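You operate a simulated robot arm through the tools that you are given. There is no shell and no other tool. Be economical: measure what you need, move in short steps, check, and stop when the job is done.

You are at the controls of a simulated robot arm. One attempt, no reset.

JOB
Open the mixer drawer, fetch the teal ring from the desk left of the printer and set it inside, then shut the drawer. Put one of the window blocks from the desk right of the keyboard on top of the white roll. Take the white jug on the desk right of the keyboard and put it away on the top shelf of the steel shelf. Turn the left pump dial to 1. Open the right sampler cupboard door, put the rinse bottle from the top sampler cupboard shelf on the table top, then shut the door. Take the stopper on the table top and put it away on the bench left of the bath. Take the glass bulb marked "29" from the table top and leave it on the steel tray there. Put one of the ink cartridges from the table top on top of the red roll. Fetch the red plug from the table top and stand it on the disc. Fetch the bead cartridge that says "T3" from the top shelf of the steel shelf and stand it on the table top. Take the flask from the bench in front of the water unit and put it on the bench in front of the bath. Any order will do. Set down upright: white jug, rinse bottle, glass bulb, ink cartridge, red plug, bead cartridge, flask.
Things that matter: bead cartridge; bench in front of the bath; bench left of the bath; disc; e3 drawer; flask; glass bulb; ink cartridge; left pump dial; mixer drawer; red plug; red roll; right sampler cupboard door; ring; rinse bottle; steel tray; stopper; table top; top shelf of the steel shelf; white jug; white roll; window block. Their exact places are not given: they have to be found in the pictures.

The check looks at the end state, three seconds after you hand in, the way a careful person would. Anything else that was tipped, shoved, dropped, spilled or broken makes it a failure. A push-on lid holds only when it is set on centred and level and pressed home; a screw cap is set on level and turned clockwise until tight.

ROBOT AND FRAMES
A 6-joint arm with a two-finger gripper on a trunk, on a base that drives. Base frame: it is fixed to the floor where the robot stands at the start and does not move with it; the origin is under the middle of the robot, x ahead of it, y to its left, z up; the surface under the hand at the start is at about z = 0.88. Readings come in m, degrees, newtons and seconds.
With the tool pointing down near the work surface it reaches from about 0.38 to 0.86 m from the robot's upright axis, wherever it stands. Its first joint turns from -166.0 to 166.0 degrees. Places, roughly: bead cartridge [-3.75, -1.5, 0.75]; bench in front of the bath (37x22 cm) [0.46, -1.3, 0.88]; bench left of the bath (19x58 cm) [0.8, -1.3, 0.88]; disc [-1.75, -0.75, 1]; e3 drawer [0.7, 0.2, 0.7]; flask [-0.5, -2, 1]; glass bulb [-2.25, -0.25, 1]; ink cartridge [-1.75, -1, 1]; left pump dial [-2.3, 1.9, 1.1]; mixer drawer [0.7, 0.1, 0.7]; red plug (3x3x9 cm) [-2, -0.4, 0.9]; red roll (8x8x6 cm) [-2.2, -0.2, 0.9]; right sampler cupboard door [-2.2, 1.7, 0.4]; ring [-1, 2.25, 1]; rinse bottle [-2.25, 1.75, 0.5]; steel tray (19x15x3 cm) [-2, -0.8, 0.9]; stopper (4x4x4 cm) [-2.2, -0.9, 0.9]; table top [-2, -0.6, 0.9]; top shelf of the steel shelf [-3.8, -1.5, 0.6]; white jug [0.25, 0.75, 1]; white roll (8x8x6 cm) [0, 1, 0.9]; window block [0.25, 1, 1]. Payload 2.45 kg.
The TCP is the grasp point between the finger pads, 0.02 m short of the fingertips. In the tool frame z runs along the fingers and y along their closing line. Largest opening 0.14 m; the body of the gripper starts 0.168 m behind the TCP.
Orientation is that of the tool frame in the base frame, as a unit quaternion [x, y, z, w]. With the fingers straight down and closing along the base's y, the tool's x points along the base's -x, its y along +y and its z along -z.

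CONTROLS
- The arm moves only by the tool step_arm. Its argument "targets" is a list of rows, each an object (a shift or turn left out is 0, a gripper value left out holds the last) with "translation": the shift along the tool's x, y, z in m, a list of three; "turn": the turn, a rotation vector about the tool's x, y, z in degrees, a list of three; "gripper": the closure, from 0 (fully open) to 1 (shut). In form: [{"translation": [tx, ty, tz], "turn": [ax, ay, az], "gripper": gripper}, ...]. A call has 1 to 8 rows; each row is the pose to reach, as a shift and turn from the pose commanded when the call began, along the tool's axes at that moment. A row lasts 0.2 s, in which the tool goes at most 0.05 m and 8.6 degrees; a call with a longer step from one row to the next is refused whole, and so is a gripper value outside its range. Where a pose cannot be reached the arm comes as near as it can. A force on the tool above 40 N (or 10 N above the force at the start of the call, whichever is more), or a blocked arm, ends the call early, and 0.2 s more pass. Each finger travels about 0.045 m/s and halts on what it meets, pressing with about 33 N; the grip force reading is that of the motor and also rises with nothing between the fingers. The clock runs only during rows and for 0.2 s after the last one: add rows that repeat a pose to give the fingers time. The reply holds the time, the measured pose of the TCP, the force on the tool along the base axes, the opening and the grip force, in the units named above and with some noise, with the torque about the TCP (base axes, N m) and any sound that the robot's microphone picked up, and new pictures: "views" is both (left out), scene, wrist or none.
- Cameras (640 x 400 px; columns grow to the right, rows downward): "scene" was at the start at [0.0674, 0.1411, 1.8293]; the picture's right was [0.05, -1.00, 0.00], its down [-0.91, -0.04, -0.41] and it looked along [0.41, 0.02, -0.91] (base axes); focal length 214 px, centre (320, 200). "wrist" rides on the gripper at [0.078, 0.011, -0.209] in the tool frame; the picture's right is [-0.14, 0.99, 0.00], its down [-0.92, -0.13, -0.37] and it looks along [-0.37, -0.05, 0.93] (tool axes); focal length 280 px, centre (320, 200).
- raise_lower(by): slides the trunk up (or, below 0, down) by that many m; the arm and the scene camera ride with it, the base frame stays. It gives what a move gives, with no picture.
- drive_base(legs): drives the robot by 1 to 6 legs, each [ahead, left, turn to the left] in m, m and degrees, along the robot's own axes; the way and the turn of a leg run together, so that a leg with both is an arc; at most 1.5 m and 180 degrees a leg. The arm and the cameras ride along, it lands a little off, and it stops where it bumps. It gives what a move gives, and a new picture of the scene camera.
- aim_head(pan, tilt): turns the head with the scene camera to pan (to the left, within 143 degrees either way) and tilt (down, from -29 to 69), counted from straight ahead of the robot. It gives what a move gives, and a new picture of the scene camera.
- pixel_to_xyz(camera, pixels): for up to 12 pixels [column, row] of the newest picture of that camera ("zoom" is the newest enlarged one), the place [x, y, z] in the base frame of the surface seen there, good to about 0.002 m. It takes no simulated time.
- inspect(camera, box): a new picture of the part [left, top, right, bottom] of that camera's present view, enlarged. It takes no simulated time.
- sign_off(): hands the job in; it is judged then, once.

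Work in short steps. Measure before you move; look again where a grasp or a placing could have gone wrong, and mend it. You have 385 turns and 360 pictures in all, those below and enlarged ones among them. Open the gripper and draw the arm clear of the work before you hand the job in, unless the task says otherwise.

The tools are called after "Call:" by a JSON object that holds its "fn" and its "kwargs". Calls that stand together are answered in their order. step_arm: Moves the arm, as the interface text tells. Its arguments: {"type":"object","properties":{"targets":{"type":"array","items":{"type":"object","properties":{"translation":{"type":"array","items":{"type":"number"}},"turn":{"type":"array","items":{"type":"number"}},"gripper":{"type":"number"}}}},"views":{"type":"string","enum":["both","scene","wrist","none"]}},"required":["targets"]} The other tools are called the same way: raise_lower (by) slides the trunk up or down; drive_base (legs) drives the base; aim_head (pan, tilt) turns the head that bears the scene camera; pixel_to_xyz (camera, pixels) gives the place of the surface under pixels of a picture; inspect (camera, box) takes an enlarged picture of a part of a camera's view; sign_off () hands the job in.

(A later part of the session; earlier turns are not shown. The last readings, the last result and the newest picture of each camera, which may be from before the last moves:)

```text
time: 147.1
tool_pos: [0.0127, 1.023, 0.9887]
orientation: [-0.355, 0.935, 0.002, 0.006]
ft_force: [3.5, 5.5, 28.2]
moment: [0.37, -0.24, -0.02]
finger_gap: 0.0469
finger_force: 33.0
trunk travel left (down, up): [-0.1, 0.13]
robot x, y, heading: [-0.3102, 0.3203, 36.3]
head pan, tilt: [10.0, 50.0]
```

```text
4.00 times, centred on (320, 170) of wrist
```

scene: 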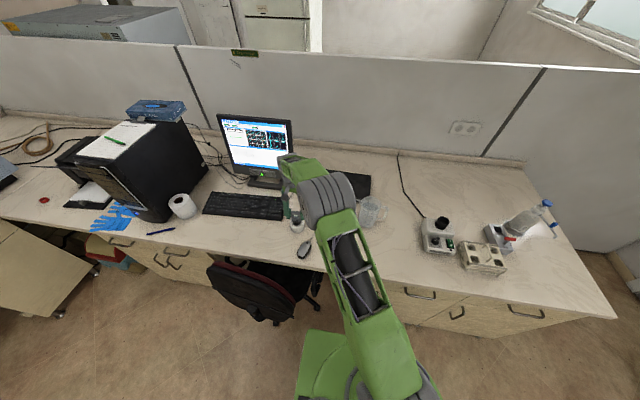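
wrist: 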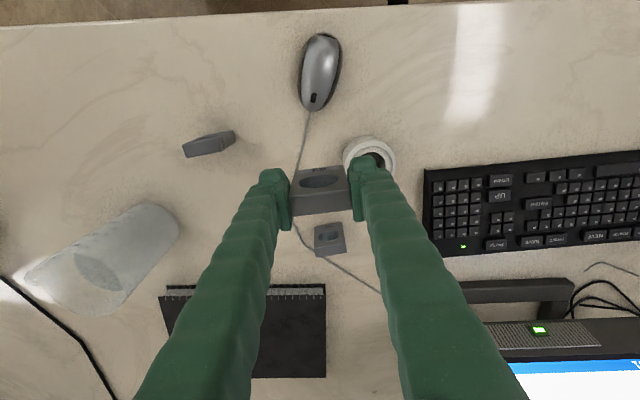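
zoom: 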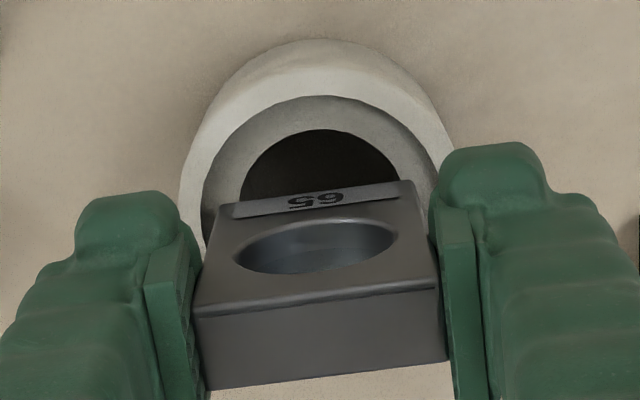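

The block sits about 8 mm too far back and 3 mm left. I lift, shift by that much, and look again.

Call:
{"fn": "step_arm", "kwargs": {"targets": [{"translation": [0, 0, -0.01]}, {"translation": [0.008, -0.003, -0.01]}, {"translation": [0.008, -0.003, -0.002]}, {"translation": [0.008, -0.003, -0.002]}], "views": "none"}}

Call:
{"fn": "inspect", "kwargs": {"camera": "scene", "box": [280, 205, 316, 229]}}

Call:
{"fn": "inspect", "kwargs": {"camera": "wrist", "box": [240, 120, 400, 220]}}

```text
time: 148.1
tool_pos: [0.0085, 1.0154, 0.9895]
orientation: [-0.355, 0.935, 0.001, 0.004]
ft_force: [-1.1, 0.2, 4.2]
moment: [0.02, 0.06, -0.02]
finger_gap: 0.0471
finger_force: 33.1
trunk travel left (down, up): [-0.1, 0.13]
robot x, y, heading: [-0.3109, 0.3182, 36.1]
head pan, tilt: [10.0, 50.0]
```

```text
16.00 times, centred on (298, 217) of scene
```

zoom: 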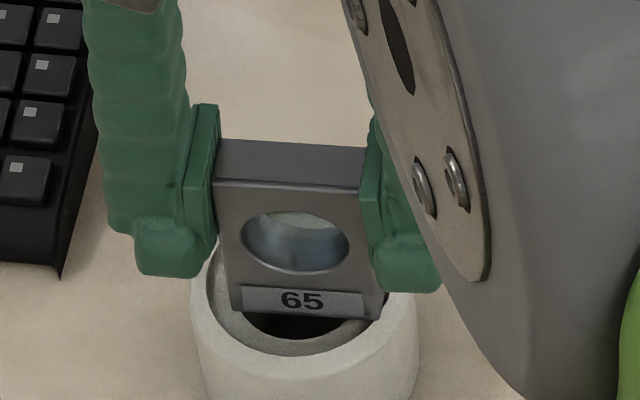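

```text
4.00 times, centred on (320, 170) of wrist
```

zoom: 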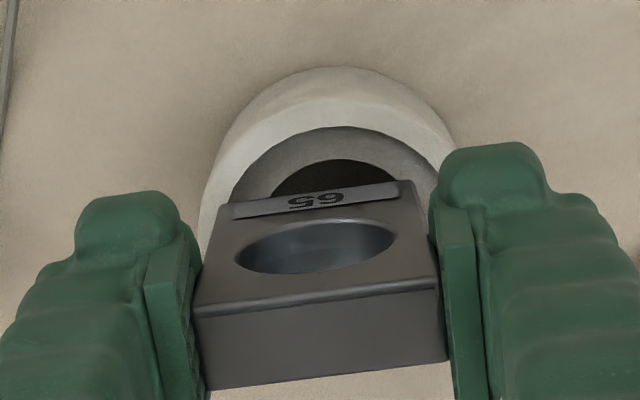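

Well centred now. I lower the last few millimetres gently.

Call:
{"fn": "step_arm", "kwargs": {"targets": [{"translation": [-0.001, 0, 0.001]}, {"translation": [-0.001, 0, 0.002]}, {"translation": [-0.001, 0, 0.003]}], "views": "none"}}

```text
time: 148.9
tool_pos: [0.0088, 1.0154, 0.9882]
orientation: [-0.355, 0.935, 0.003, 0.005]
ft_force: [0.2, -1.5, 16.1]
moment: [-0.1, 0.01, 0.0]
finger_gap: 0.0465
finger_force: 32.9
trunk travel left (down, up): [-0.1, 0.13]
robot x, y, heading: [-0.3138, 0.3215, 36.1]
head pan, tilt: [10.0, 50.0]
```

Even contact with no moment. I release and rise.

Call:
{"fn": "step_arm", "kwargs": {"targets": [{"translation": [0, 0, -0.001], "gripper": 0.6}, {"translation": [0, 0, -0.001], "gripper": 0.5}, {"translation": [0, 0, -0.001], "gripper": 0.5}, {"translation": [0, 0, -0.04], "gripper": 0.5}, {"translation": [0, 0, -0.085], "gripper": 0.5}, {"translation": [0, 0, -0.13], "gripper": 0.5}, {"translation": [0, 0, -0.17], "gripper": 0.5}, {"translation": [0, 0, -0.21], "gripper": 0.5}], "views": "wrist"}}

Call:
{"fn": "inspect", "kwargs": {"camera": "scene", "box": [280, 205, 316, 229]}}

```text
time: 150.7
tool_pos: [0.0098, 1.0115, 1.1975]
orientation: [-0.355, 0.935, 0.003, 0.004]
ft_force: [-0.5, 0.1, 0.0]
moment: [0.0, -0.03, -0.02]
finger_gap: 0.0701
finger_force: 0.0
trunk travel left (down, up): [-0.1, 0.13]
robot x, y, heading: [-0.31, 0.3185, 35.9]
head pan, tilt: [10.0, 50.0]
```

wrist: 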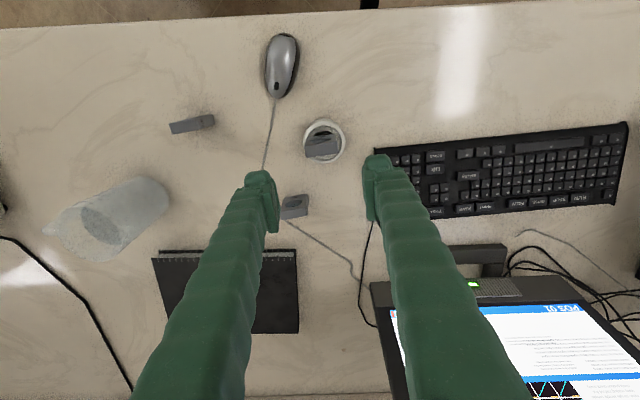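

```text
16.00 times, centred on (298, 217) of scene
```

zoom: 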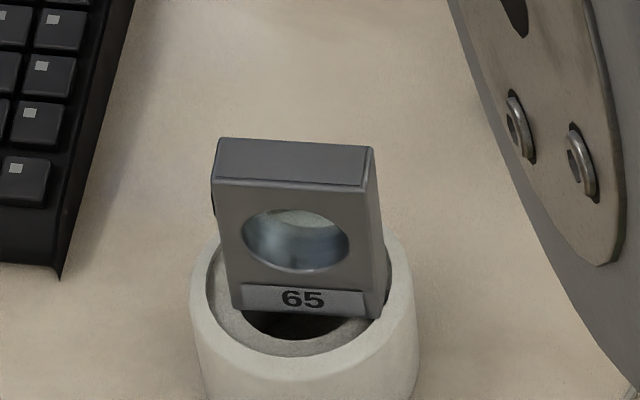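

The block stands on the roll. I verify its top is level, and measure the jug for the next pick.

Call:
{"fn": "pixel_to_xyz", "kwargs": {"camera": "zoom", "pixels": [[225, 145], [365, 152], [222, 172], [360, 182]]}}

Call:
{"fn": "inspect", "kwargs": {"camera": "scene", "box": [330, 170, 420, 245]}}

Call:
{"fn": "pixel_to_xyz", "kwargs": {"camera": "zoom", "pixels": [[200, 190], [345, 180], [270, 180], [280, 240], [180, 230], [300, 260], [230, 320], [370, 190], [400, 220], [180, 290]]}}

```text
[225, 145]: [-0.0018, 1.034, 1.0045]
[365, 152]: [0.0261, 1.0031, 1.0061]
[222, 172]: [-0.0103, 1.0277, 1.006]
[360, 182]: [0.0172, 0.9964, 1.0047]
```

```text
5.33 times, centred on (375, 208) of scene
```

zoom: 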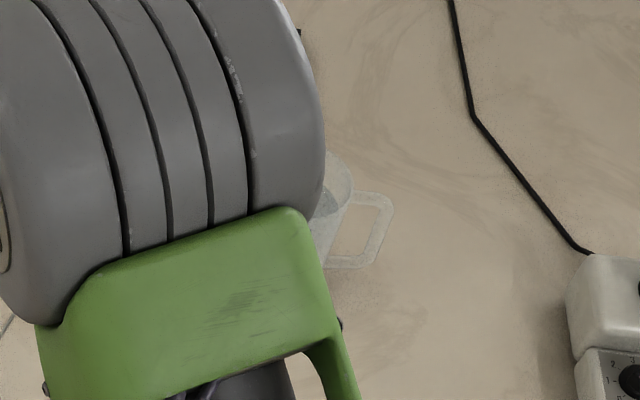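

```text
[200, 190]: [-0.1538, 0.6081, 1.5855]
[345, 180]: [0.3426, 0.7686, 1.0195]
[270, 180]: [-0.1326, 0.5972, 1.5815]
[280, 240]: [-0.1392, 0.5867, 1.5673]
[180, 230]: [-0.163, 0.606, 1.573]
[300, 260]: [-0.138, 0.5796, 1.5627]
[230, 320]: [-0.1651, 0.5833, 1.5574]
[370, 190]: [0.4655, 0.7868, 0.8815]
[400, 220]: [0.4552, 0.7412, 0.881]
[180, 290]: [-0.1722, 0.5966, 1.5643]
```

Block is level. Now the jug: I move above it, turning the gripper so it closes fore-aft, clear of the handle that points right.

Call:
{"fn": "step_arm", "kwargs": {"targets": [{"translation": [-0.004, -0.046, 0], "turn": [0, 0, 8.5], "gripper": 0}, {"translation": [-0.008, -0.092, 0], "turn": [0, 0, 17]}, {"translation": [-0.011, -0.138, 0], "turn": [0, 0, 25.5]}, {"translation": [-0.015, -0.184, 0], "turn": [0, 0, 34]}, {"translation": [-0.018, -0.23, 0], "turn": [0, 0, 42.5]}, {"translation": [-0.022, -0.276, 0], "turn": [0, 0, 51]}, {"translation": [-0.026, -0.322, 0], "turn": [0, 0, 59.5]}, {"translation": [-0.029, -0.368, 0], "turn": [0, 0, 68]}], "views": "none"}}

Call:
{"fn": "step_arm", "kwargs": {"targets": [{"turn": [0, 0, 8.5]}, {"turn": [0, 0, 17]}, {"turn": [0, 0, 26]}], "views": "both"}}

```text
time: 152.5
tool_pos: [0.2757, 0.7563, 1.1972]
orientation: [0.23, 0.973, 0.004, 0.001]
ft_force: [0.3, -0.5, 0.3]
moment: [-0.01, 0.11, 0.0]
finger_gap: 0.1402
finger_force: 0.2
trunk travel left (down, up): [-0.1, 0.13]
robot x, y, heading: [-0.314, 0.3202, 35.9]
head pan, tilt: [10.0, 50.0]
```

```text
refused: row 3 steps farther than a row can; nothing moved
```

Call:
{"fn": "step_arm", "kwargs": {"targets": [{"turn": [0, 0, 8.5]}, {"turn": [0, 0, 17]}, {"turn": [0, 0, 22]}, {"turn": [0, 0, 26]}], "views": "both"}}

```text
time: 153.5
tool_pos: [0.2747, 0.7598, 1.1948]
orientation: [0.442, 0.897, 0.004, 0.002]
ft_force: [-0.1, 0.8, -0.4]
moment: [0.0, -0.02, -0.01]
finger_gap: 0.1401
finger_force: 0.2
trunk travel left (down, up): [-0.1, 0.13]
robot x, y, heading: [-0.3106, 0.3206, 36.1]
head pan, tilt: [10.0, 50.0]
```

scene: 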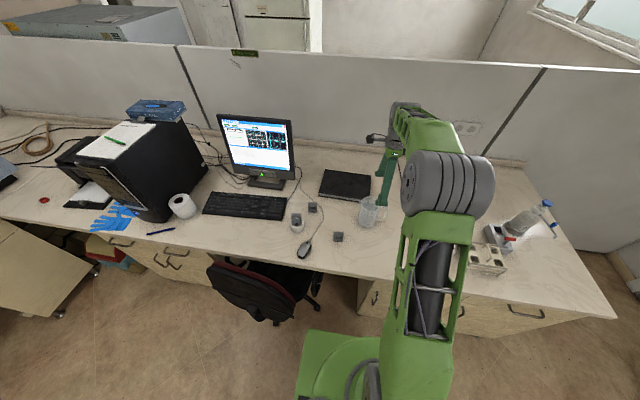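
wrist: 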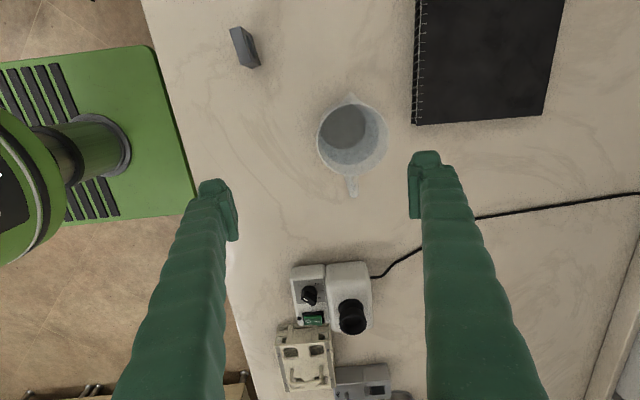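

I measure the jug's rim and handle from the wrist picture.

Call:
{"fn": "pixel_to_xyz", "kwargs": {"camera": "wrist", "pixels": [[319, 138], [386, 138], [352, 98], [352, 172], [352, 192], [345, 125], [327, 115], [380, 158], [414, 125]]}}

Call:
{"fn": "inspect", "kwargs": {"camera": "wrist", "box": [280, 70, 440, 220]}}

```text
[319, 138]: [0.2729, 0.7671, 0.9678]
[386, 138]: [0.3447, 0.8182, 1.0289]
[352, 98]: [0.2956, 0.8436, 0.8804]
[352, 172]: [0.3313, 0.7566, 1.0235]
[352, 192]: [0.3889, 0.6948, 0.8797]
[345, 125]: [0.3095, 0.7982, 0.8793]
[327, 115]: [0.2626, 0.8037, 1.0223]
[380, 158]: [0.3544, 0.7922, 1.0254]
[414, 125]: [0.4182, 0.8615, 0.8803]
```

```text
2.67 times, centred on (360, 145) of wrist
```

zoom: 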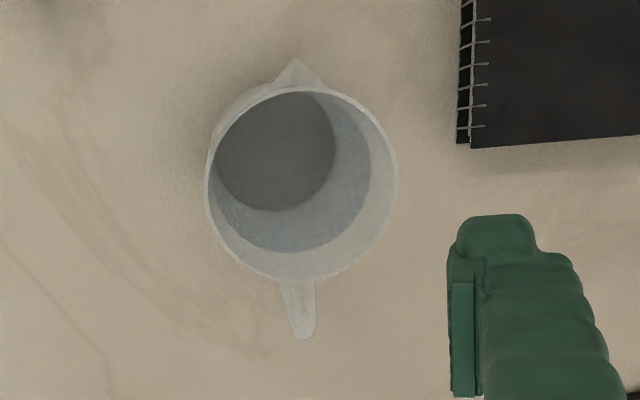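

Jug centre is about (0.308, 0.796), rim 1.025, radius about 5 cm, with the handle perpendicular to the closing line. I descend around it.

Call:
{"fn": "step_arm", "kwargs": {"targets": [{"translation": [0.004, 0.024, 0]}, {"translation": [0.0084, 0.0484, 0]}, {"translation": [0.0084, 0.0484, 0.045]}, {"translation": [0.0084, 0.0484, 0.09]}, {"translation": [0.0084, 0.0484, 0.135]}, {"translation": [0.0084, 0.0484, 0.18]}, {"translation": [0.0084, 0.0484, 0.225]}, {"translation": [0.0084, 0.0484, 0.225]}], "views": "both"}}

```text
time: 155.3
tool_pos: [0.3083, 0.7949, 0.9724]
orientation: [0.441, 0.897, 0.005, 0.001]
ft_force: [-0.4, 0.3, 0.1]
moment: [0.0, 0.04, -0.01]
finger_gap: 0.14
finger_force: 0.0
trunk travel left (down, up): [-0.1, 0.13]
robot x, y, heading: [-0.3152, 0.3188, 36.3]
head pan, tilt: [10.0, 50.0]
```

scene: 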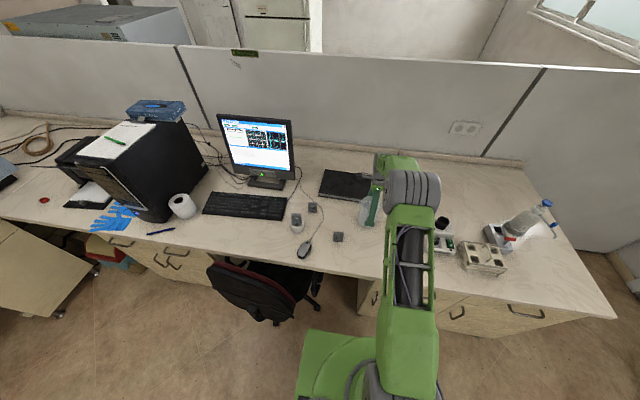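
wrist: 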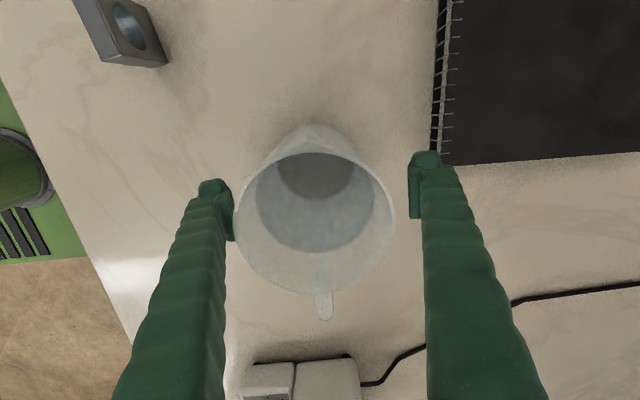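

Jug is between the fingers. I close and lift a little.

Call:
{"fn": "step_arm", "kwargs": {"targets": [{"gripper": 1}, {"gripper": 1}, {"gripper": 1}, {"gripper": 1}, {"gripper": 1}, {"translation": [0, 0, -0.03]}, {"translation": [0, 0, -0.07]}, {"translation": [0, 0, -0.11]}], "views": "both"}}

```text
time: 157.1
tool_pos: [0.3073, 0.795, 1.0837]
orientation: [0.441, 0.898, 0.005, 0.001]
ft_force: [-0.6, -0.5, -7.3]
moment: [0.05, 0.07, 0.0]
finger_gap: 0.1018
finger_force: 33.4
trunk travel left (down, up): [-0.1, 0.13]
robot x, y, heading: [-0.3123, 0.319, 35.6]
head pan, tilt: [10.0, 50.0]
```

scene: 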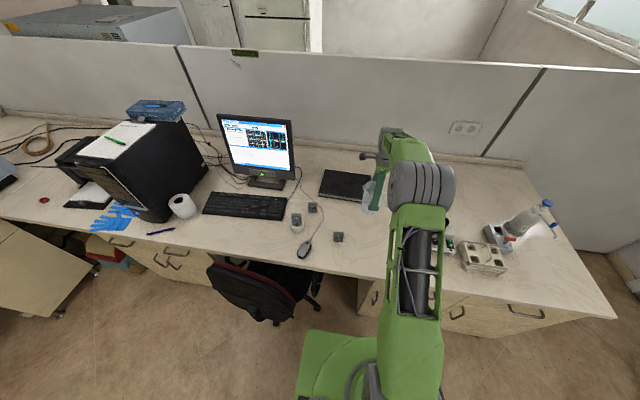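
wrist: 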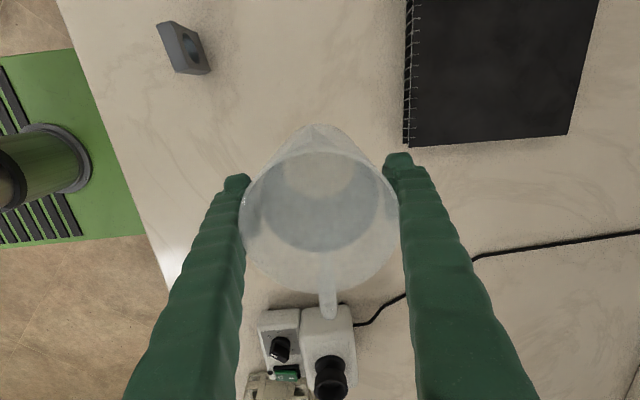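

The jug is held firmly, weighing about 7 N. I raise and retract it, then back the base away from the desk.

Call:
{"fn": "step_arm", "kwargs": {"targets": [{"translation": [0, -0.02, -0.04]}, {"translation": [0, -0.04, -0.08]}, {"translation": [0, -0.07, -0.11]}, {"translation": [0, -0.1, -0.13]}, {"translation": [0, -0.12, -0.13]}, {"translation": [0, -0.14, -0.13]}], "views": "none"}}

Call:
{"fn": "drive_base", "kwargs": {"legs": [[-0.5, 0, 0]]}}

Call:
{"fn": "aim_head", "kwargs": {"pan": 125, "tilt": 35}}

Call:
{"fn": "pixel_to_xyz", "kwargs": {"camera": "scene", "pixels": [[320, 200], [240, 200], [400, 200], [320, 260], [240, 260], [400, 260], [160, 200], [160, 160], [240, 160], [320, 160], [100, 200], [500, 250]]}}

```text
time: 158.5
tool_pos: [0.1973, 0.7095, 1.2104]
orientation: [0.441, 0.897, 0.004, 0.001]
ft_force: [-0.3, 0.1, -7.4]
moment: [0.09, -0.01, -0.01]
finger_gap: 0.1021
finger_force: 32.9
trunk travel left (down, up): [-0.1, 0.13]
robot x, y, heading: [-0.3114, 0.3236, 35.9]
head pan, tilt: [10.0, 50.0]
```

```text
time: 161.4
tool_pos: [-0.2056, 0.4157, 1.2104]
orientation: [0.442, 0.897, 0.004, 0.001]
ft_force: [-0.1, -0.9, -7.7]
moment: [0.11, -0.01, 0.01]
finger_gap: 0.1017
finger_force: 32.5
trunk travel left (down, up): [-0.1, 0.13]
robot x, y, heading: [-0.7162, 0.0267, 36.1]
head pan, tilt: [10.0, 50.0]
```

scene: 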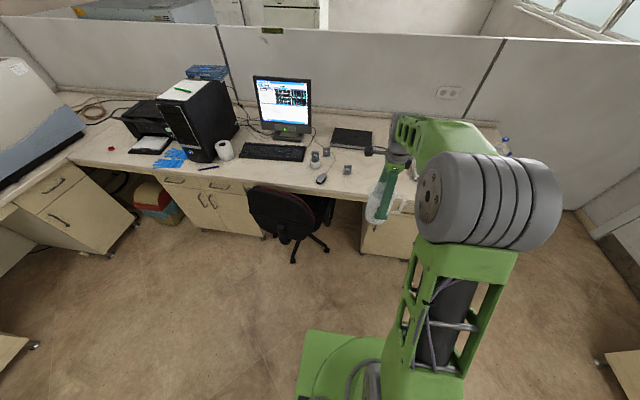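

```text
time: 163.3
tool_pos: [-0.2058, 0.4168, 1.2097]
orientation: [0.442, 0.897, 0.003, 0.001]
ft_force: [-0.4, 0.1, -6.0]
moment: [0.05, 0.06, 0.02]
finger_gap: 0.1015
finger_force: 33.1
trunk travel left (down, up): [-0.1, 0.13]
robot x, y, heading: [-0.7157, 0.0306, 36.0]
head pan, tilt: [125.0, 35.0]
```

scene: 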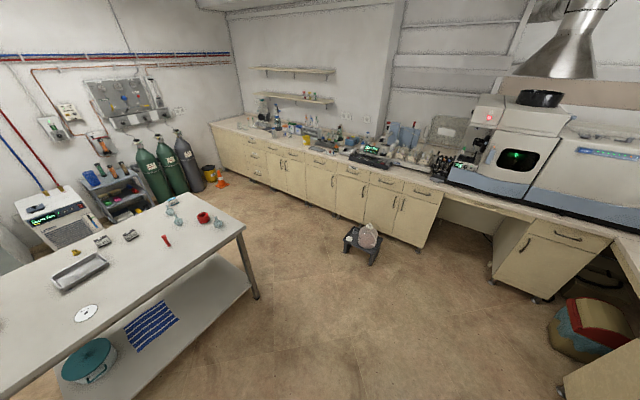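

```text
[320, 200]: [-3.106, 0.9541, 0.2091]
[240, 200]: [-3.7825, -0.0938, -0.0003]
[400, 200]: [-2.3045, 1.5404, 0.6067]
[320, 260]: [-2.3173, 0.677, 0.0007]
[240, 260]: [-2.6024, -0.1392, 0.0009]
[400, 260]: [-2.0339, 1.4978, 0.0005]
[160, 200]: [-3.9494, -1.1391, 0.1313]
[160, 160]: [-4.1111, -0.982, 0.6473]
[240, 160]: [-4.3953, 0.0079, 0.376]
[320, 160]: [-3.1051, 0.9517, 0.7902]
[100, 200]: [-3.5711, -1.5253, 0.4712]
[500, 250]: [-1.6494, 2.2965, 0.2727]
```

I zoom on the steel shelf behind the table and measure the table corners.

Call:
{"fn": "inspect", "kwargs": {"camera": "scene", "box": [0, 130, 260, 293]}}

Call:
{"fn": "pixel_to_xyz", "kwargs": {"camera": "zoom", "pixels": [[395, 150], [600, 235], [5, 330], [205, 120], [330, 110], [365, 175], [235, 150], [300, 130], [460, 170], [500, 140], [290, 215], [120, 180]]}}

```text
2.45 times, centred on (130, 212) of scene
```

zoom: 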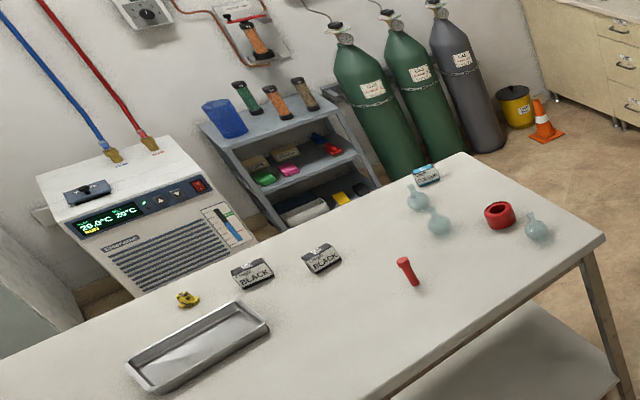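

```text
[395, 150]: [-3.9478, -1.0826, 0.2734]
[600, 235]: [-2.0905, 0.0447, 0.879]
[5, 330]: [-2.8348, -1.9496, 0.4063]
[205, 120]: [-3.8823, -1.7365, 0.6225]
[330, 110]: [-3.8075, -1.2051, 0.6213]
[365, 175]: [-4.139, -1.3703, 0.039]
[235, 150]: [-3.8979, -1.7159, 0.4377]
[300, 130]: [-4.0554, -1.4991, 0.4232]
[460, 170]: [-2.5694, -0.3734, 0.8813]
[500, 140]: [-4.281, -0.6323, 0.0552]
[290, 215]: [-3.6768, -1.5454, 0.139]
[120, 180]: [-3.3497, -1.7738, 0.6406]
```

The three bead cartridges stand on the shelf's top with a blue beaker, and the remaining targets are on the table. Before driving through the gap by the stool I measure my base plate and the stool.

Call:
{"fn": "pixel_to_xyz", "kwargs": {"camera": "scene", "pixels": [[345, 240], [375, 262], [352, 250], [385, 230], [346, 232]]}}

Call:
{"fn": "aim_head", "kwargs": {"pan": 0, "tilt": 69}}

Call:
{"fn": "pixel_to_xyz", "kwargs": {"camera": "scene", "pixels": [[295, 395], [306, 332], [315, 328], [380, 335], [330, 330], [420, 345], [440, 390]]}}

```text
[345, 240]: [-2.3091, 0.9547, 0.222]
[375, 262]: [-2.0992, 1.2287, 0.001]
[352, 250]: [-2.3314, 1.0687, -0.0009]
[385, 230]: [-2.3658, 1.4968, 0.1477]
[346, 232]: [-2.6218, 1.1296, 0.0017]
```

```text
time: 165.4
tool_pos: [-0.2069, 0.4155, 1.2088]
orientation: [0.443, 0.897, 0.004, 0.0]
ft_force: [0.3, -0.6, -6.6]
moment: [0.05, 0.07, -0.01]
finger_gap: 0.1018
finger_force: 32.8
trunk travel left (down, up): [-0.1, 0.13]
robot x, y, heading: [-0.716, 0.0286, 35.8]
head pan, tilt: [0.0, 68.8]
```

scene: 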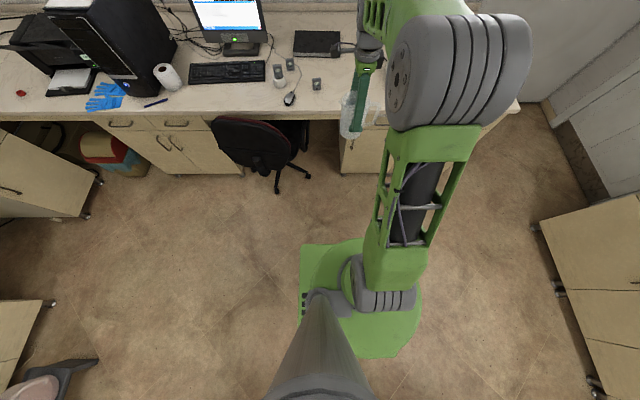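

```text
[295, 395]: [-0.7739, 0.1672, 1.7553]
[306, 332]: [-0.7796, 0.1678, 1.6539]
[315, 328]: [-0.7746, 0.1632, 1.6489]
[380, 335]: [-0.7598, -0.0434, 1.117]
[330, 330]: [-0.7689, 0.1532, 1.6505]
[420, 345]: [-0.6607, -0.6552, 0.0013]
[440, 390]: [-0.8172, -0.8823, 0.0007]
```

I measure the green base plate's outline.

Call:
{"fn": "pixel_to_xyz", "kwargs": {"camera": "scene", "pixels": [[303, 248], [303, 320], [352, 242], [416, 300], [390, 355], [415, 330], [50, 395], [0, 395]]}}

```text
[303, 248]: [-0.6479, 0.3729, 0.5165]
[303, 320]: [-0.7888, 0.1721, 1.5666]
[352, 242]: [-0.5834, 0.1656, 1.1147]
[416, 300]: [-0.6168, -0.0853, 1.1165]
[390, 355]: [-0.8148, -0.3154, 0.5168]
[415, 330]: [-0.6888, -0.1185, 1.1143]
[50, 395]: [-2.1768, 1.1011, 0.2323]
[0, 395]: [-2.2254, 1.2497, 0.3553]
```

Base half-size is about 0.26 × 0.24 m, so the 0.9 m gap between stool and table corner is enough. I turn to face -x and drive through it.

Call:
{"fn": "drive_base", "kwargs": {"legs": [[0, 0, 144], [0.58, -0.46, 0], [1.35, 0, 0]]}}

Call:
{"fn": "aim_head", "kwargs": {"pan": 40, "tilt": 35}}

```text
time: 182.2
tool_pos: [-3.2719, 0.4464, 1.2109]
orientation: [0.717, -0.697, -0.002, 0.004]
ft_force: [-0.1, -1.9, -6.7]
moment: [-0.04, -0.05, 0.03]
finger_gap: 0.1011
finger_force: 33.1
trunk travel left (down, up): [-0.1, 0.13]
robot x, y, heading: [-2.6268, 0.4616, 179.9]
head pan, tilt: [0.0, 68.8]
```

scene: 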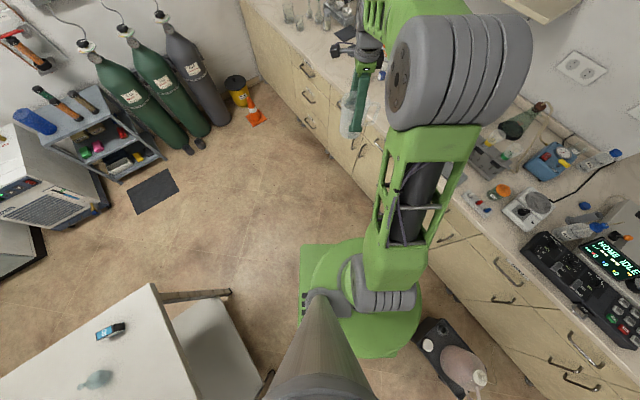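

```text
time: 183.3
tool_pos: [-3.2713, 0.4467, 1.2097]
orientation: [0.717, -0.697, -0.001, 0.003]
ft_force: [-0.1, -0.2, -6.5]
moment: [-0.07, 0.02, -0.01]
finger_gap: 0.1007
finger_force: 33.0
trunk travel left (down, up): [-0.1, 0.13]
robot x, y, heading: [-2.6315, 0.4612, 179.8]
head pan, tilt: [40.0, 35.0]
```

scene: 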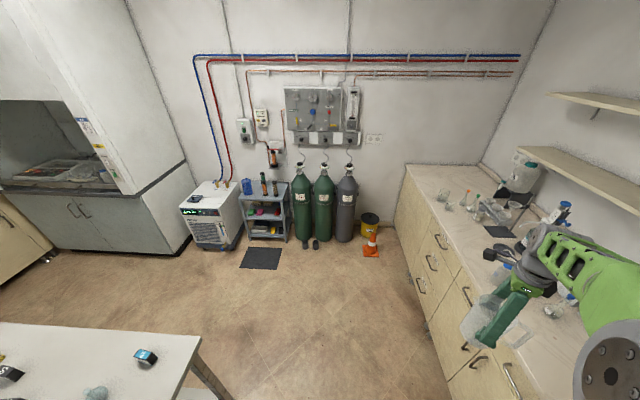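

The shelf stands against the far wall (265,190) with its front toward us. I zoom and measure the top shelf corners and items.

Call:
{"fn": "inspect", "kwargs": {"camera": "scene", "box": [180, 155, 340, 255]}}

Call:
{"fn": "pixel_to_xyz", "kwargs": {"camera": "zoom", "pixels": [[255, 160], [425, 150], [235, 115], [415, 108], [275, 98], [340, 135], [378, 135], [415, 135], [240, 330], [100, 260], [330, 145], [430, 340]]}}

```text
4.00 times, centred on (260, 205) of scene
```

zoom: 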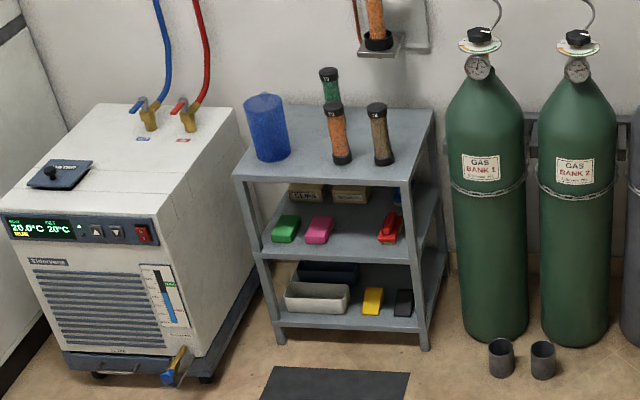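

```text
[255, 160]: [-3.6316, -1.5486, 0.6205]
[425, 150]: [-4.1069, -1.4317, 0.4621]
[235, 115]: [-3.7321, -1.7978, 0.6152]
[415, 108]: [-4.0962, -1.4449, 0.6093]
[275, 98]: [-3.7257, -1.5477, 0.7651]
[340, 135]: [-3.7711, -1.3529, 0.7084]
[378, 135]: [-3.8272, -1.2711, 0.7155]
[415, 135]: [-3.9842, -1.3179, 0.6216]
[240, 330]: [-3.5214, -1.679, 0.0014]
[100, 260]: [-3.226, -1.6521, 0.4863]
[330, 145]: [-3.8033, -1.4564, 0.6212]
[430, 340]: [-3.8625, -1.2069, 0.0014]
```

Shelf faces my direction n, so I approach with heading 216°. I go wide of the table corner, turn early, and stop 1 m short of the shelf.

Call:
{"fn": "drive_base", "kwargs": {"legs": [[0.52, 0.36, 0], [0, 0, 36], [0.4, 0.87, 0]]}}

Call:
{"fn": "aim_head", "kwargs": {"pan": 8, "tilt": 50}}

Call:
{"fn": "inspect", "kwargs": {"camera": "scene", "box": [200, 80, 440, 230]}}

```text
time: 196.4
tool_pos: [-3.4709, -1.2341, 1.2094]
orientation: [0.896, -0.445, -0.001, 0.003]
ft_force: [0.2, 0.4, -7.3]
moment: [-0.02, -0.07, 0.0]
finger_gap: 0.1011
finger_force: 33.3
trunk travel left (down, up): [-0.1, 0.13]
robot x, y, heading: [-2.9578, -0.8458, -144.5]
head pan, tilt: [40.0, 35.0]
```

scene: 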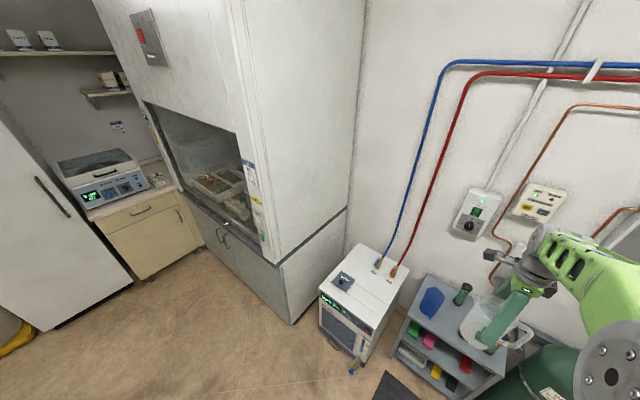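

```text
time: 197.4
tool_pos: [-3.4704, -1.2326, 1.2105]
orientation: [0.896, -0.445, -0.001, 0.004]
ft_force: [0.6, -0.9, -6.9]
moment: [-0.04, -0.05, 0.02]
finger_gap: 0.101
finger_force: 32.5
trunk travel left (down, up): [-0.1, 0.13]
robot x, y, heading: [-2.9595, -0.8478, -144.3]
head pan, tilt: [8.0, 50.0]
```

scene: 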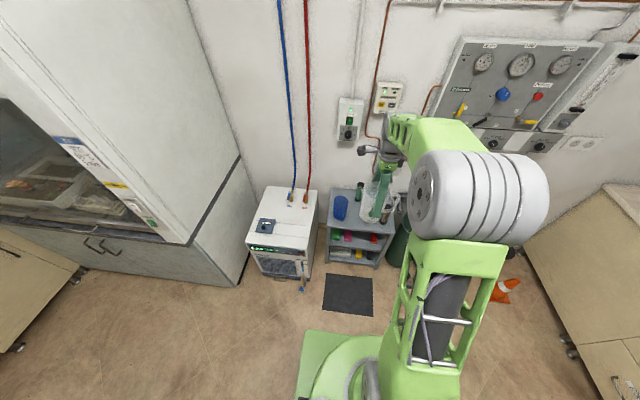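

```text
2.67 times, centred on (320, 155) of scene
```

zoom: 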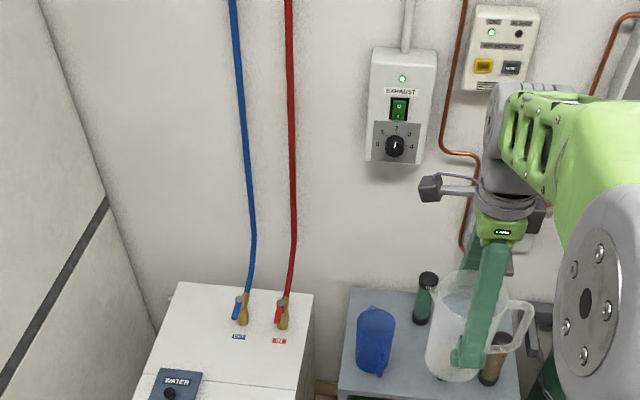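

The arm blocks part of the shelf, so I use the wrist camera and move the jug to the right a little for a clear look.

Call:
{"fn": "step_arm", "kwargs": {"targets": [{"translation": [-0.04, 0, 0]}, {"translation": [-0.08, 0, 0]}, {"translation": [-0.12, 0, 0]}, {"translation": [-0.16, 0, 0]}, {"translation": [-0.2, 0, 0]}, {"translation": [-0.24, 0, 0]}, {"translation": [-0.27, 0, 0]}], "views": "wrist"}}

Call:
{"fn": "inspect", "kwargs": {"camera": "scene", "box": [310, 165, 430, 265]}}

Call:
{"fn": "pixel_to_xyz", "kwargs": {"camera": "zoom", "pixels": [[160, 150], [245, 110], [110, 250], [370, 275], [120, 130], [385, 130], [250, 200], [310, 200], [360, 200], [250, 250], [330, 250], [190, 250]]}}

```text
time: 199.0
tool_pos: [-3.6365, -1.0176, 1.2117]
orientation: [0.896, -0.444, -0.001, 0.004]
ft_force: [-1.1, -0.7, -7.3]
moment: [-0.07, -0.06, 0.01]
finger_gap: 0.101
finger_force: 33.1
trunk travel left (down, up): [-0.1, 0.13]
robot x, y, heading: [-2.9586, -0.8434, -144.7]
head pan, tilt: [8.0, 50.0]
```

wrist: 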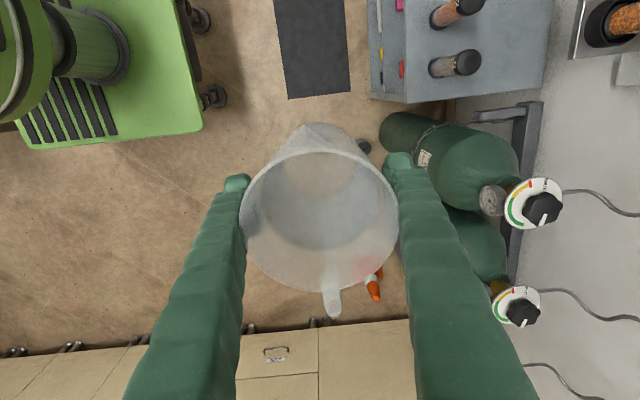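

```text
4.00 times, centred on (370, 215) of scene
```

zoom: 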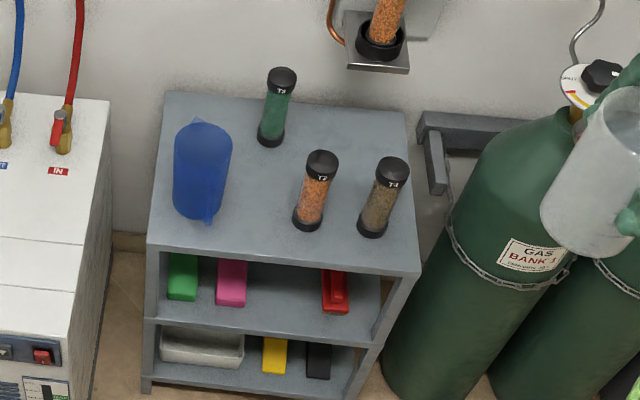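

```text
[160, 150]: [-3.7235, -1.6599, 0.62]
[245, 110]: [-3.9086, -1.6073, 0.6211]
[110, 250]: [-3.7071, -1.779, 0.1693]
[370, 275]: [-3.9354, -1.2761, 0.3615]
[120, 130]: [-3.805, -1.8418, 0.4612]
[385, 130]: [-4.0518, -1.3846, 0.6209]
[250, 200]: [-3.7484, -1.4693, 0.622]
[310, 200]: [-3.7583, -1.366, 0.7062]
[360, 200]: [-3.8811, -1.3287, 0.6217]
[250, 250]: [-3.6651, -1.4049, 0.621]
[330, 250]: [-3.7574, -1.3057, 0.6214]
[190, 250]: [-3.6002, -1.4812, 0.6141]
```

Clear view: T3 is the green cartridge at the back, T2 orange and T4 brown at the front. The right-rear area looks free for the jug, so I measure the wall bracket above it and the cartridges.

Call:
{"fn": "pixel_to_xyz", "kwargs": {"camera": "zoom", "pixels": [[380, 68], [350, 55], [405, 68], [380, 40], [400, 120], [350, 130], [280, 75], [270, 140], [322, 162], [391, 168], [200, 130], [330, 90]]}}

```text
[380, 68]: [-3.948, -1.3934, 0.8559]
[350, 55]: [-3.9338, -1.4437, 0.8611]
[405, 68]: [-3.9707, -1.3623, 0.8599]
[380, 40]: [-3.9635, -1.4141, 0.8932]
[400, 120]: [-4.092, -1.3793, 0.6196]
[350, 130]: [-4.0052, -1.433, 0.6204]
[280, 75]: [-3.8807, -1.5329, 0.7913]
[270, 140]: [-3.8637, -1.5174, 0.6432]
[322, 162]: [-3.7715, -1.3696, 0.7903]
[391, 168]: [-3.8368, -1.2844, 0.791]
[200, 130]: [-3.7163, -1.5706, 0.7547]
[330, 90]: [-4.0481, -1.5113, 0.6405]
```

I'll set the jug between the blue beaker and T2, handle toward me, at about (-3.698, -1.448). First I bring the arm back left while rotating the jug 90° clockwise.

Call:
{"fn": "step_arm", "kwargs": {"targets": [{"translation": [0.035, 0, 0], "turn": [0, 0, 8.5]}, {"translation": [0.07, 0, 0], "turn": [0, 0, 17]}, {"translation": [0.105, 0, 0], "turn": [0, 0, 25.5]}, {"translation": [0.14, 0, 0], "turn": [0, 0, 34]}, {"translation": [0.175, 0, 0], "turn": [0, 0, 42.5]}, {"translation": [0.21, 0, 0], "turn": [0, 0, 51]}, {"translation": [0.245, 0, 0], "turn": [0, 0, 59.5]}, {"translation": [0.28, 0, 0], "turn": [0, 0, 68]}], "views": "none"}}

Call:
{"fn": "step_arm", "kwargs": {"targets": [{"turn": [0, 0, 8.5]}, {"turn": [0, 0, 17]}, {"turn": [0, 0, 22]}], "views": "wrist"}}

```text
time: 200.8
tool_pos: [-3.4637, -1.243, 1.2093]
orientation: [-0.493, 0.87, -0.001, -0.004]
ft_force: [0.0, 0.0, -6.8]
moment: [-0.04, 0.03, -0.01]
finger_gap: 0.1009
finger_force: 33.2
trunk travel left (down, up): [-0.1, 0.13]
robot x, y, heading: [-2.9607, -0.8494, -144.5]
head pan, tilt: [8.0, 50.0]
```

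```text
time: 201.6
tool_pos: [-3.4853, -1.207, 1.2078]
orientation: [-0.335, 0.942, -0.022, 0.001]
ft_force: [0.7, 0.4, -6.4]
moment: [-0.17, 0.04, 0.02]
finger_gap: 0.1012
finger_force: 33.1
out of reach, approached as far as the arm can: row 2, 3
trunk travel left (down, up): [-0.1, 0.13]
robot x, y, heading: [-2.959, -0.8502, -144.2]
head pan, tilt: [8.0, 50.0]
```

wrist: 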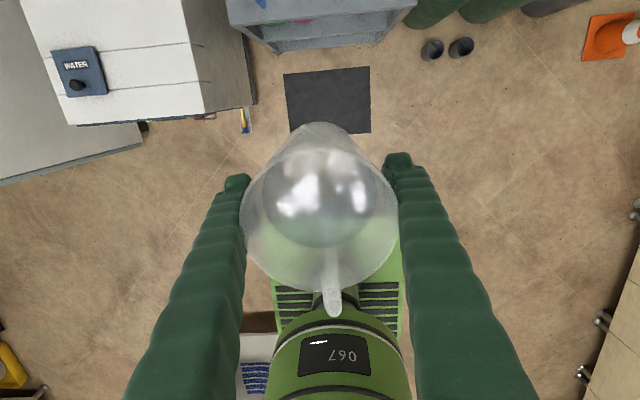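

The wrist limit stops about 3° short, which is fine, but the tool picked up a 2.5° tilt. I correct it and drive ahead 0.27 m.

Call:
{"fn": "step_arm", "kwargs": {"targets": [{"turn": [-1.2, -0.4, -1.5]}, {"turn": [-2.4, -0.75, -3]}, {"turn": [-2.4, -0.75, -3]}], "views": "none"}}

Call:
{"fn": "drive_base", "kwargs": {"legs": [[0.27, 0, 0]]}}

```text
time: 202.4
tool_pos: [-3.4857, -1.2085, 1.2071]
orientation: [-0.361, 0.933, 0.0, -0.002]
ft_force: [-1.1, -0.6, -7.1]
moment: [-0.04, 0.09, 0.01]
finger_gap: 0.101
finger_force: 33.2
trunk travel left (down, up): [-0.1, 0.13]
robot x, y, heading: [-2.9537, -0.8489, -144.4]
head pan, tilt: [8.0, 50.0]
```

```text
time: 204.3
tool_pos: [-3.7022, -1.367, 1.2059]
orientation: [-0.363, 0.932, 0.001, 0.0]
ft_force: [-0.3, -0.1, -8.2]
moment: [0.0, 0.01, 0.03]
finger_gap: 0.1008
finger_force: 32.8
trunk travel left (down, up): [-0.1, 0.13]
robot x, y, heading: [-3.1761, -1.0027, -144.5]
head pan, tilt: [8.0, 50.0]
```

scene: 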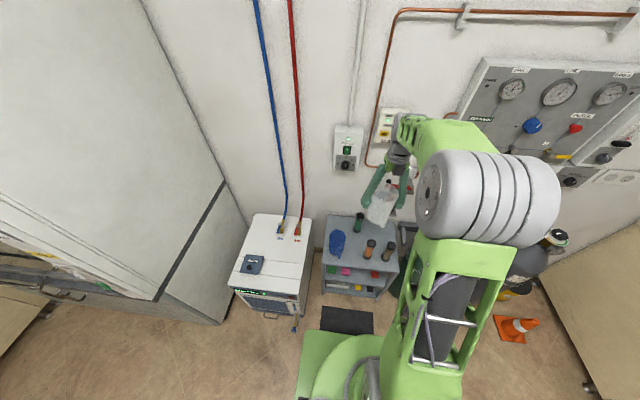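

I zoom to refine the gap between beaker and T2 from here.

Call:
{"fn": "inspect", "kwargs": {"camera": "scene", "box": [310, 195, 410, 275]}}

Call:
{"fn": "pixel_to_xyz", "kwargs": {"camera": "zoom", "pixels": [[175, 245], [225, 290], [165, 300], [230, 300], [250, 330], [375, 315], [375, 370], [390, 310], [500, 330], [310, 180], [310, 230], [260, 350]]}}

```text
5.00 times, centred on (360, 235) of scene
```

zoom: 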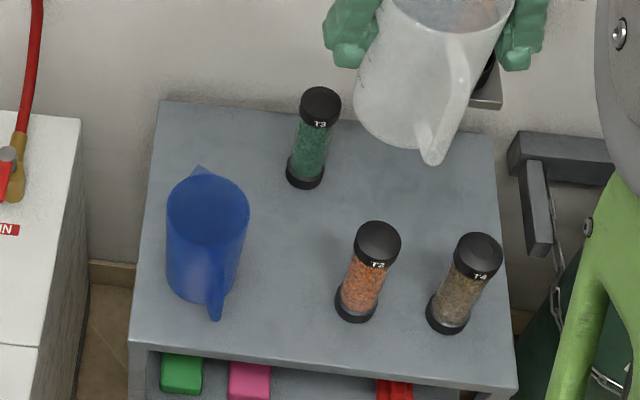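

```text
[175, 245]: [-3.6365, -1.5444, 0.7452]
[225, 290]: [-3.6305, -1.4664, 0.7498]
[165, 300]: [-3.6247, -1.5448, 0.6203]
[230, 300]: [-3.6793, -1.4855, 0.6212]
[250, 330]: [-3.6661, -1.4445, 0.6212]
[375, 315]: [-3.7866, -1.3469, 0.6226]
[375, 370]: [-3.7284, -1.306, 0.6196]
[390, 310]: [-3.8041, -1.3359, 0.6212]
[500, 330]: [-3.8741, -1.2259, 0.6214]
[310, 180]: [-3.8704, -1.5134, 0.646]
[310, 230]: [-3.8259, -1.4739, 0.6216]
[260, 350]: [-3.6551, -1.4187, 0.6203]
```

The blue beaker's handle narrows that gap, but a spot at (-3.8075, -1.474), between beaker, T2 and T3, fits the jug with the handle forward. I shift the base 8 cm left to gain wrist range and lower the trunk.

Call:
{"fn": "drive_base", "kwargs": {"legs": [[0, 0.08, 0]]}}

Call:
{"fn": "raise_lower", "kwargs": {"by": -0.1}}

```text
time: 205.7
tool_pos: [-3.6552, -1.4316, 1.207]
orientation: [-0.363, 0.932, 0.001, -0.001]
ft_force: [-0.2, -0.7, -6.9]
moment: [-0.02, 0.05, -0.01]
finger_gap: 0.1014
finger_force: 32.9
trunk travel left (down, up): [-0.1, 0.13]
robot x, y, heading: [-3.1298, -1.0681, -144.2]
head pan, tilt: [8.0, 50.0]
```

scene: 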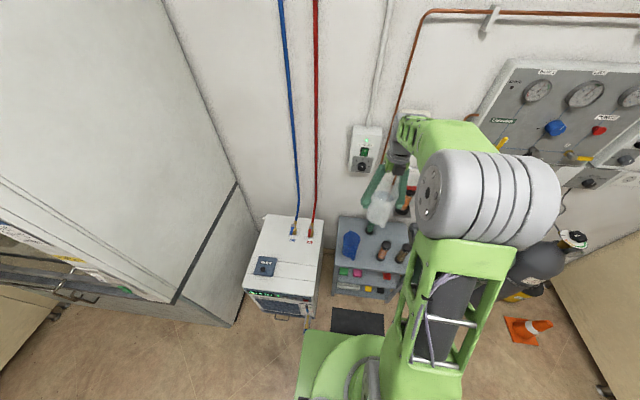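

```text
time: 207.0
tool_pos: [-3.6549, -1.4307, 1.1056]
orientation: [-0.363, 0.932, 0.001, -0.001]
ft_force: [-0.2, -0.3, -6.7]
moment: [-0.03, 0.07, -0.01]
finger_gap: 0.1012
finger_force: 33.4
trunk travel left (down, up): [0.0, 0.23]
robot x, y, heading: [-3.1262, -1.0712, -144.4]
head pan, tilt: [8.0, 50.0]
```

I move above the target spot, rotate 10° clockwise, and descend partway to check.

Call:
{"fn": "step_arm", "kwargs": {"targets": [{"translation": [0.036, 0.018, 0], "turn": [0, 0, 2.5]}, {"translation": [0.071, 0.036, 0], "turn": [0, 0, 5]}, {"translation": [0.107, 0.054, 0], "turn": [0, 0, 7.5]}, {"translation": [0.1414, 0.0715, 0], "turn": [0, 0, 10]}, {"translation": [0.1414, 0.0715, 0.045], "turn": [0, 0, 10]}, {"translation": [0.1414, 0.0715, 0.09], "turn": [0, 0, 10]}, {"translation": [0.1414, 0.0715, 0.135], "turn": [0, 0, 10]}, {"translation": [0.1414, 0.0715, 0.18], "turn": [0, 0, 10]}], "views": "both"}}

Call:
{"fn": "inspect", "kwargs": {"camera": "scene", "box": [320, 180, 430, 270]}}

```text
time: 208.8
tool_pos: [-3.8182, -1.4526, 0.9239]
orientation: [-0.294, 0.956, -0.014, 0.001]
ft_force: [-0.8, -0.4, -6.7]
moment: [0.05, 0.07, 0.0]
finger_gap: 0.1011
finger_force: 33.2
out of reach, approached as far as the arm can: row 2, 3, 4, 5, 6, 7, 8
trunk travel left (down, up): [0.0, 0.23]
robot x, y, heading: [-3.1318, -1.0694, -144.3]
head pan, tilt: [8.0, 50.0]
```

scene: 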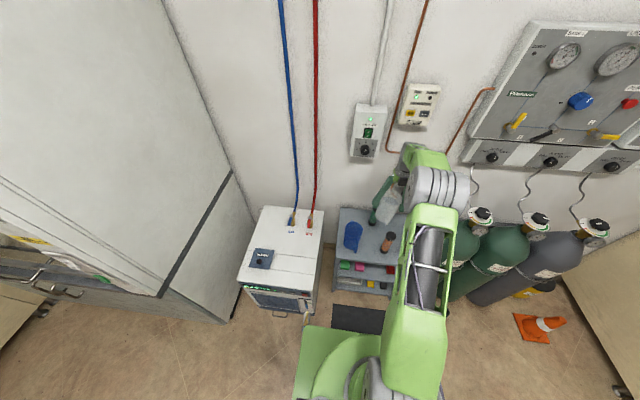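
wrist: 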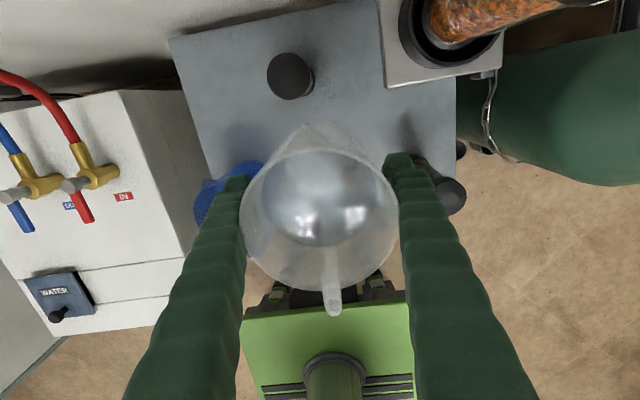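

```text
4.44 times, centred on (375, 225) of scene
```

zoom: 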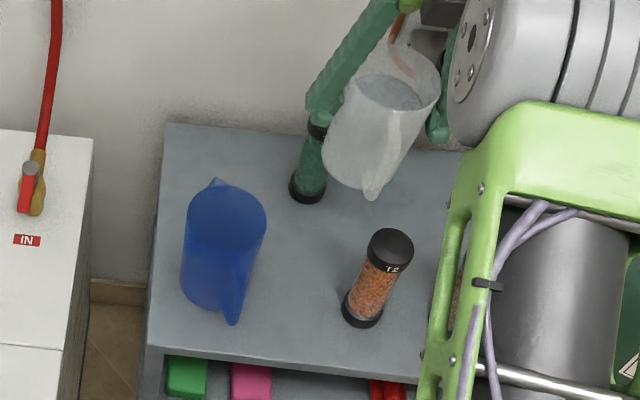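

Yaw is good, but it's 2 cm off and tilted 1.6°. I correct both at this height.

Call:
{"fn": "step_arm", "kwargs": {"targets": [{"translation": [0.001, -0.008, 0], "turn": [-0.5, -0.1, -0.5]}, {"translation": [0.002, -0.016, 0], "turn": [-1, -0.25, -1]}, {"translation": [0.0033, -0.0236, 0], "turn": [-1.55, -0.36, -1.5]}, {"translation": [0.0033, -0.0236, 0.02], "turn": [-1.55, -0.36, -1.5]}], "views": "wrist"}}

Call:
{"fn": "inspect", "kwargs": {"camera": "scene", "box": [320, 180, 430, 270]}}

```text
time: 209.8
tool_pos: [-3.8205, -1.454, 0.9033]
orientation: [-0.307, 0.952, -0.002, 0.001]
ft_force: [-0.5, -0.2, -6.5]
moment: [-0.02, 0.03, 0.0]
finger_gap: 0.1011
finger_force: 32.7
out of reach, approached as far as the arm can: row 1, 2, 3, 4
trunk travel left (down, up): [0.0, 0.23]
robot x, y, heading: [-3.1356, -1.0714, -144.2]
head pan, tilt: [8.0, 50.0]
```

wrist: 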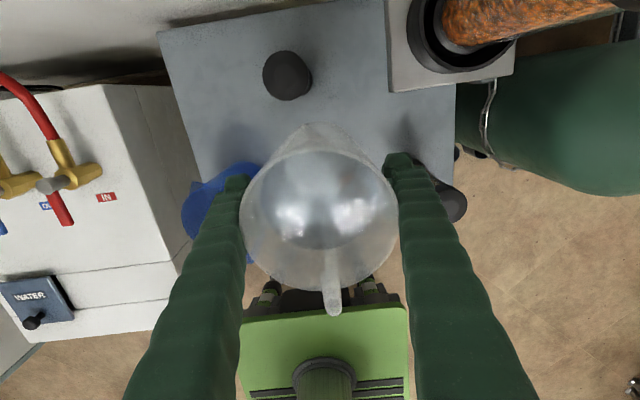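

```text
4.44 times, centred on (375, 225) of scene
```

zoom: 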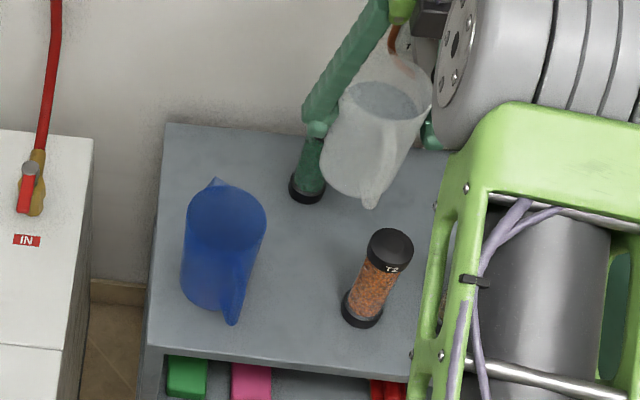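

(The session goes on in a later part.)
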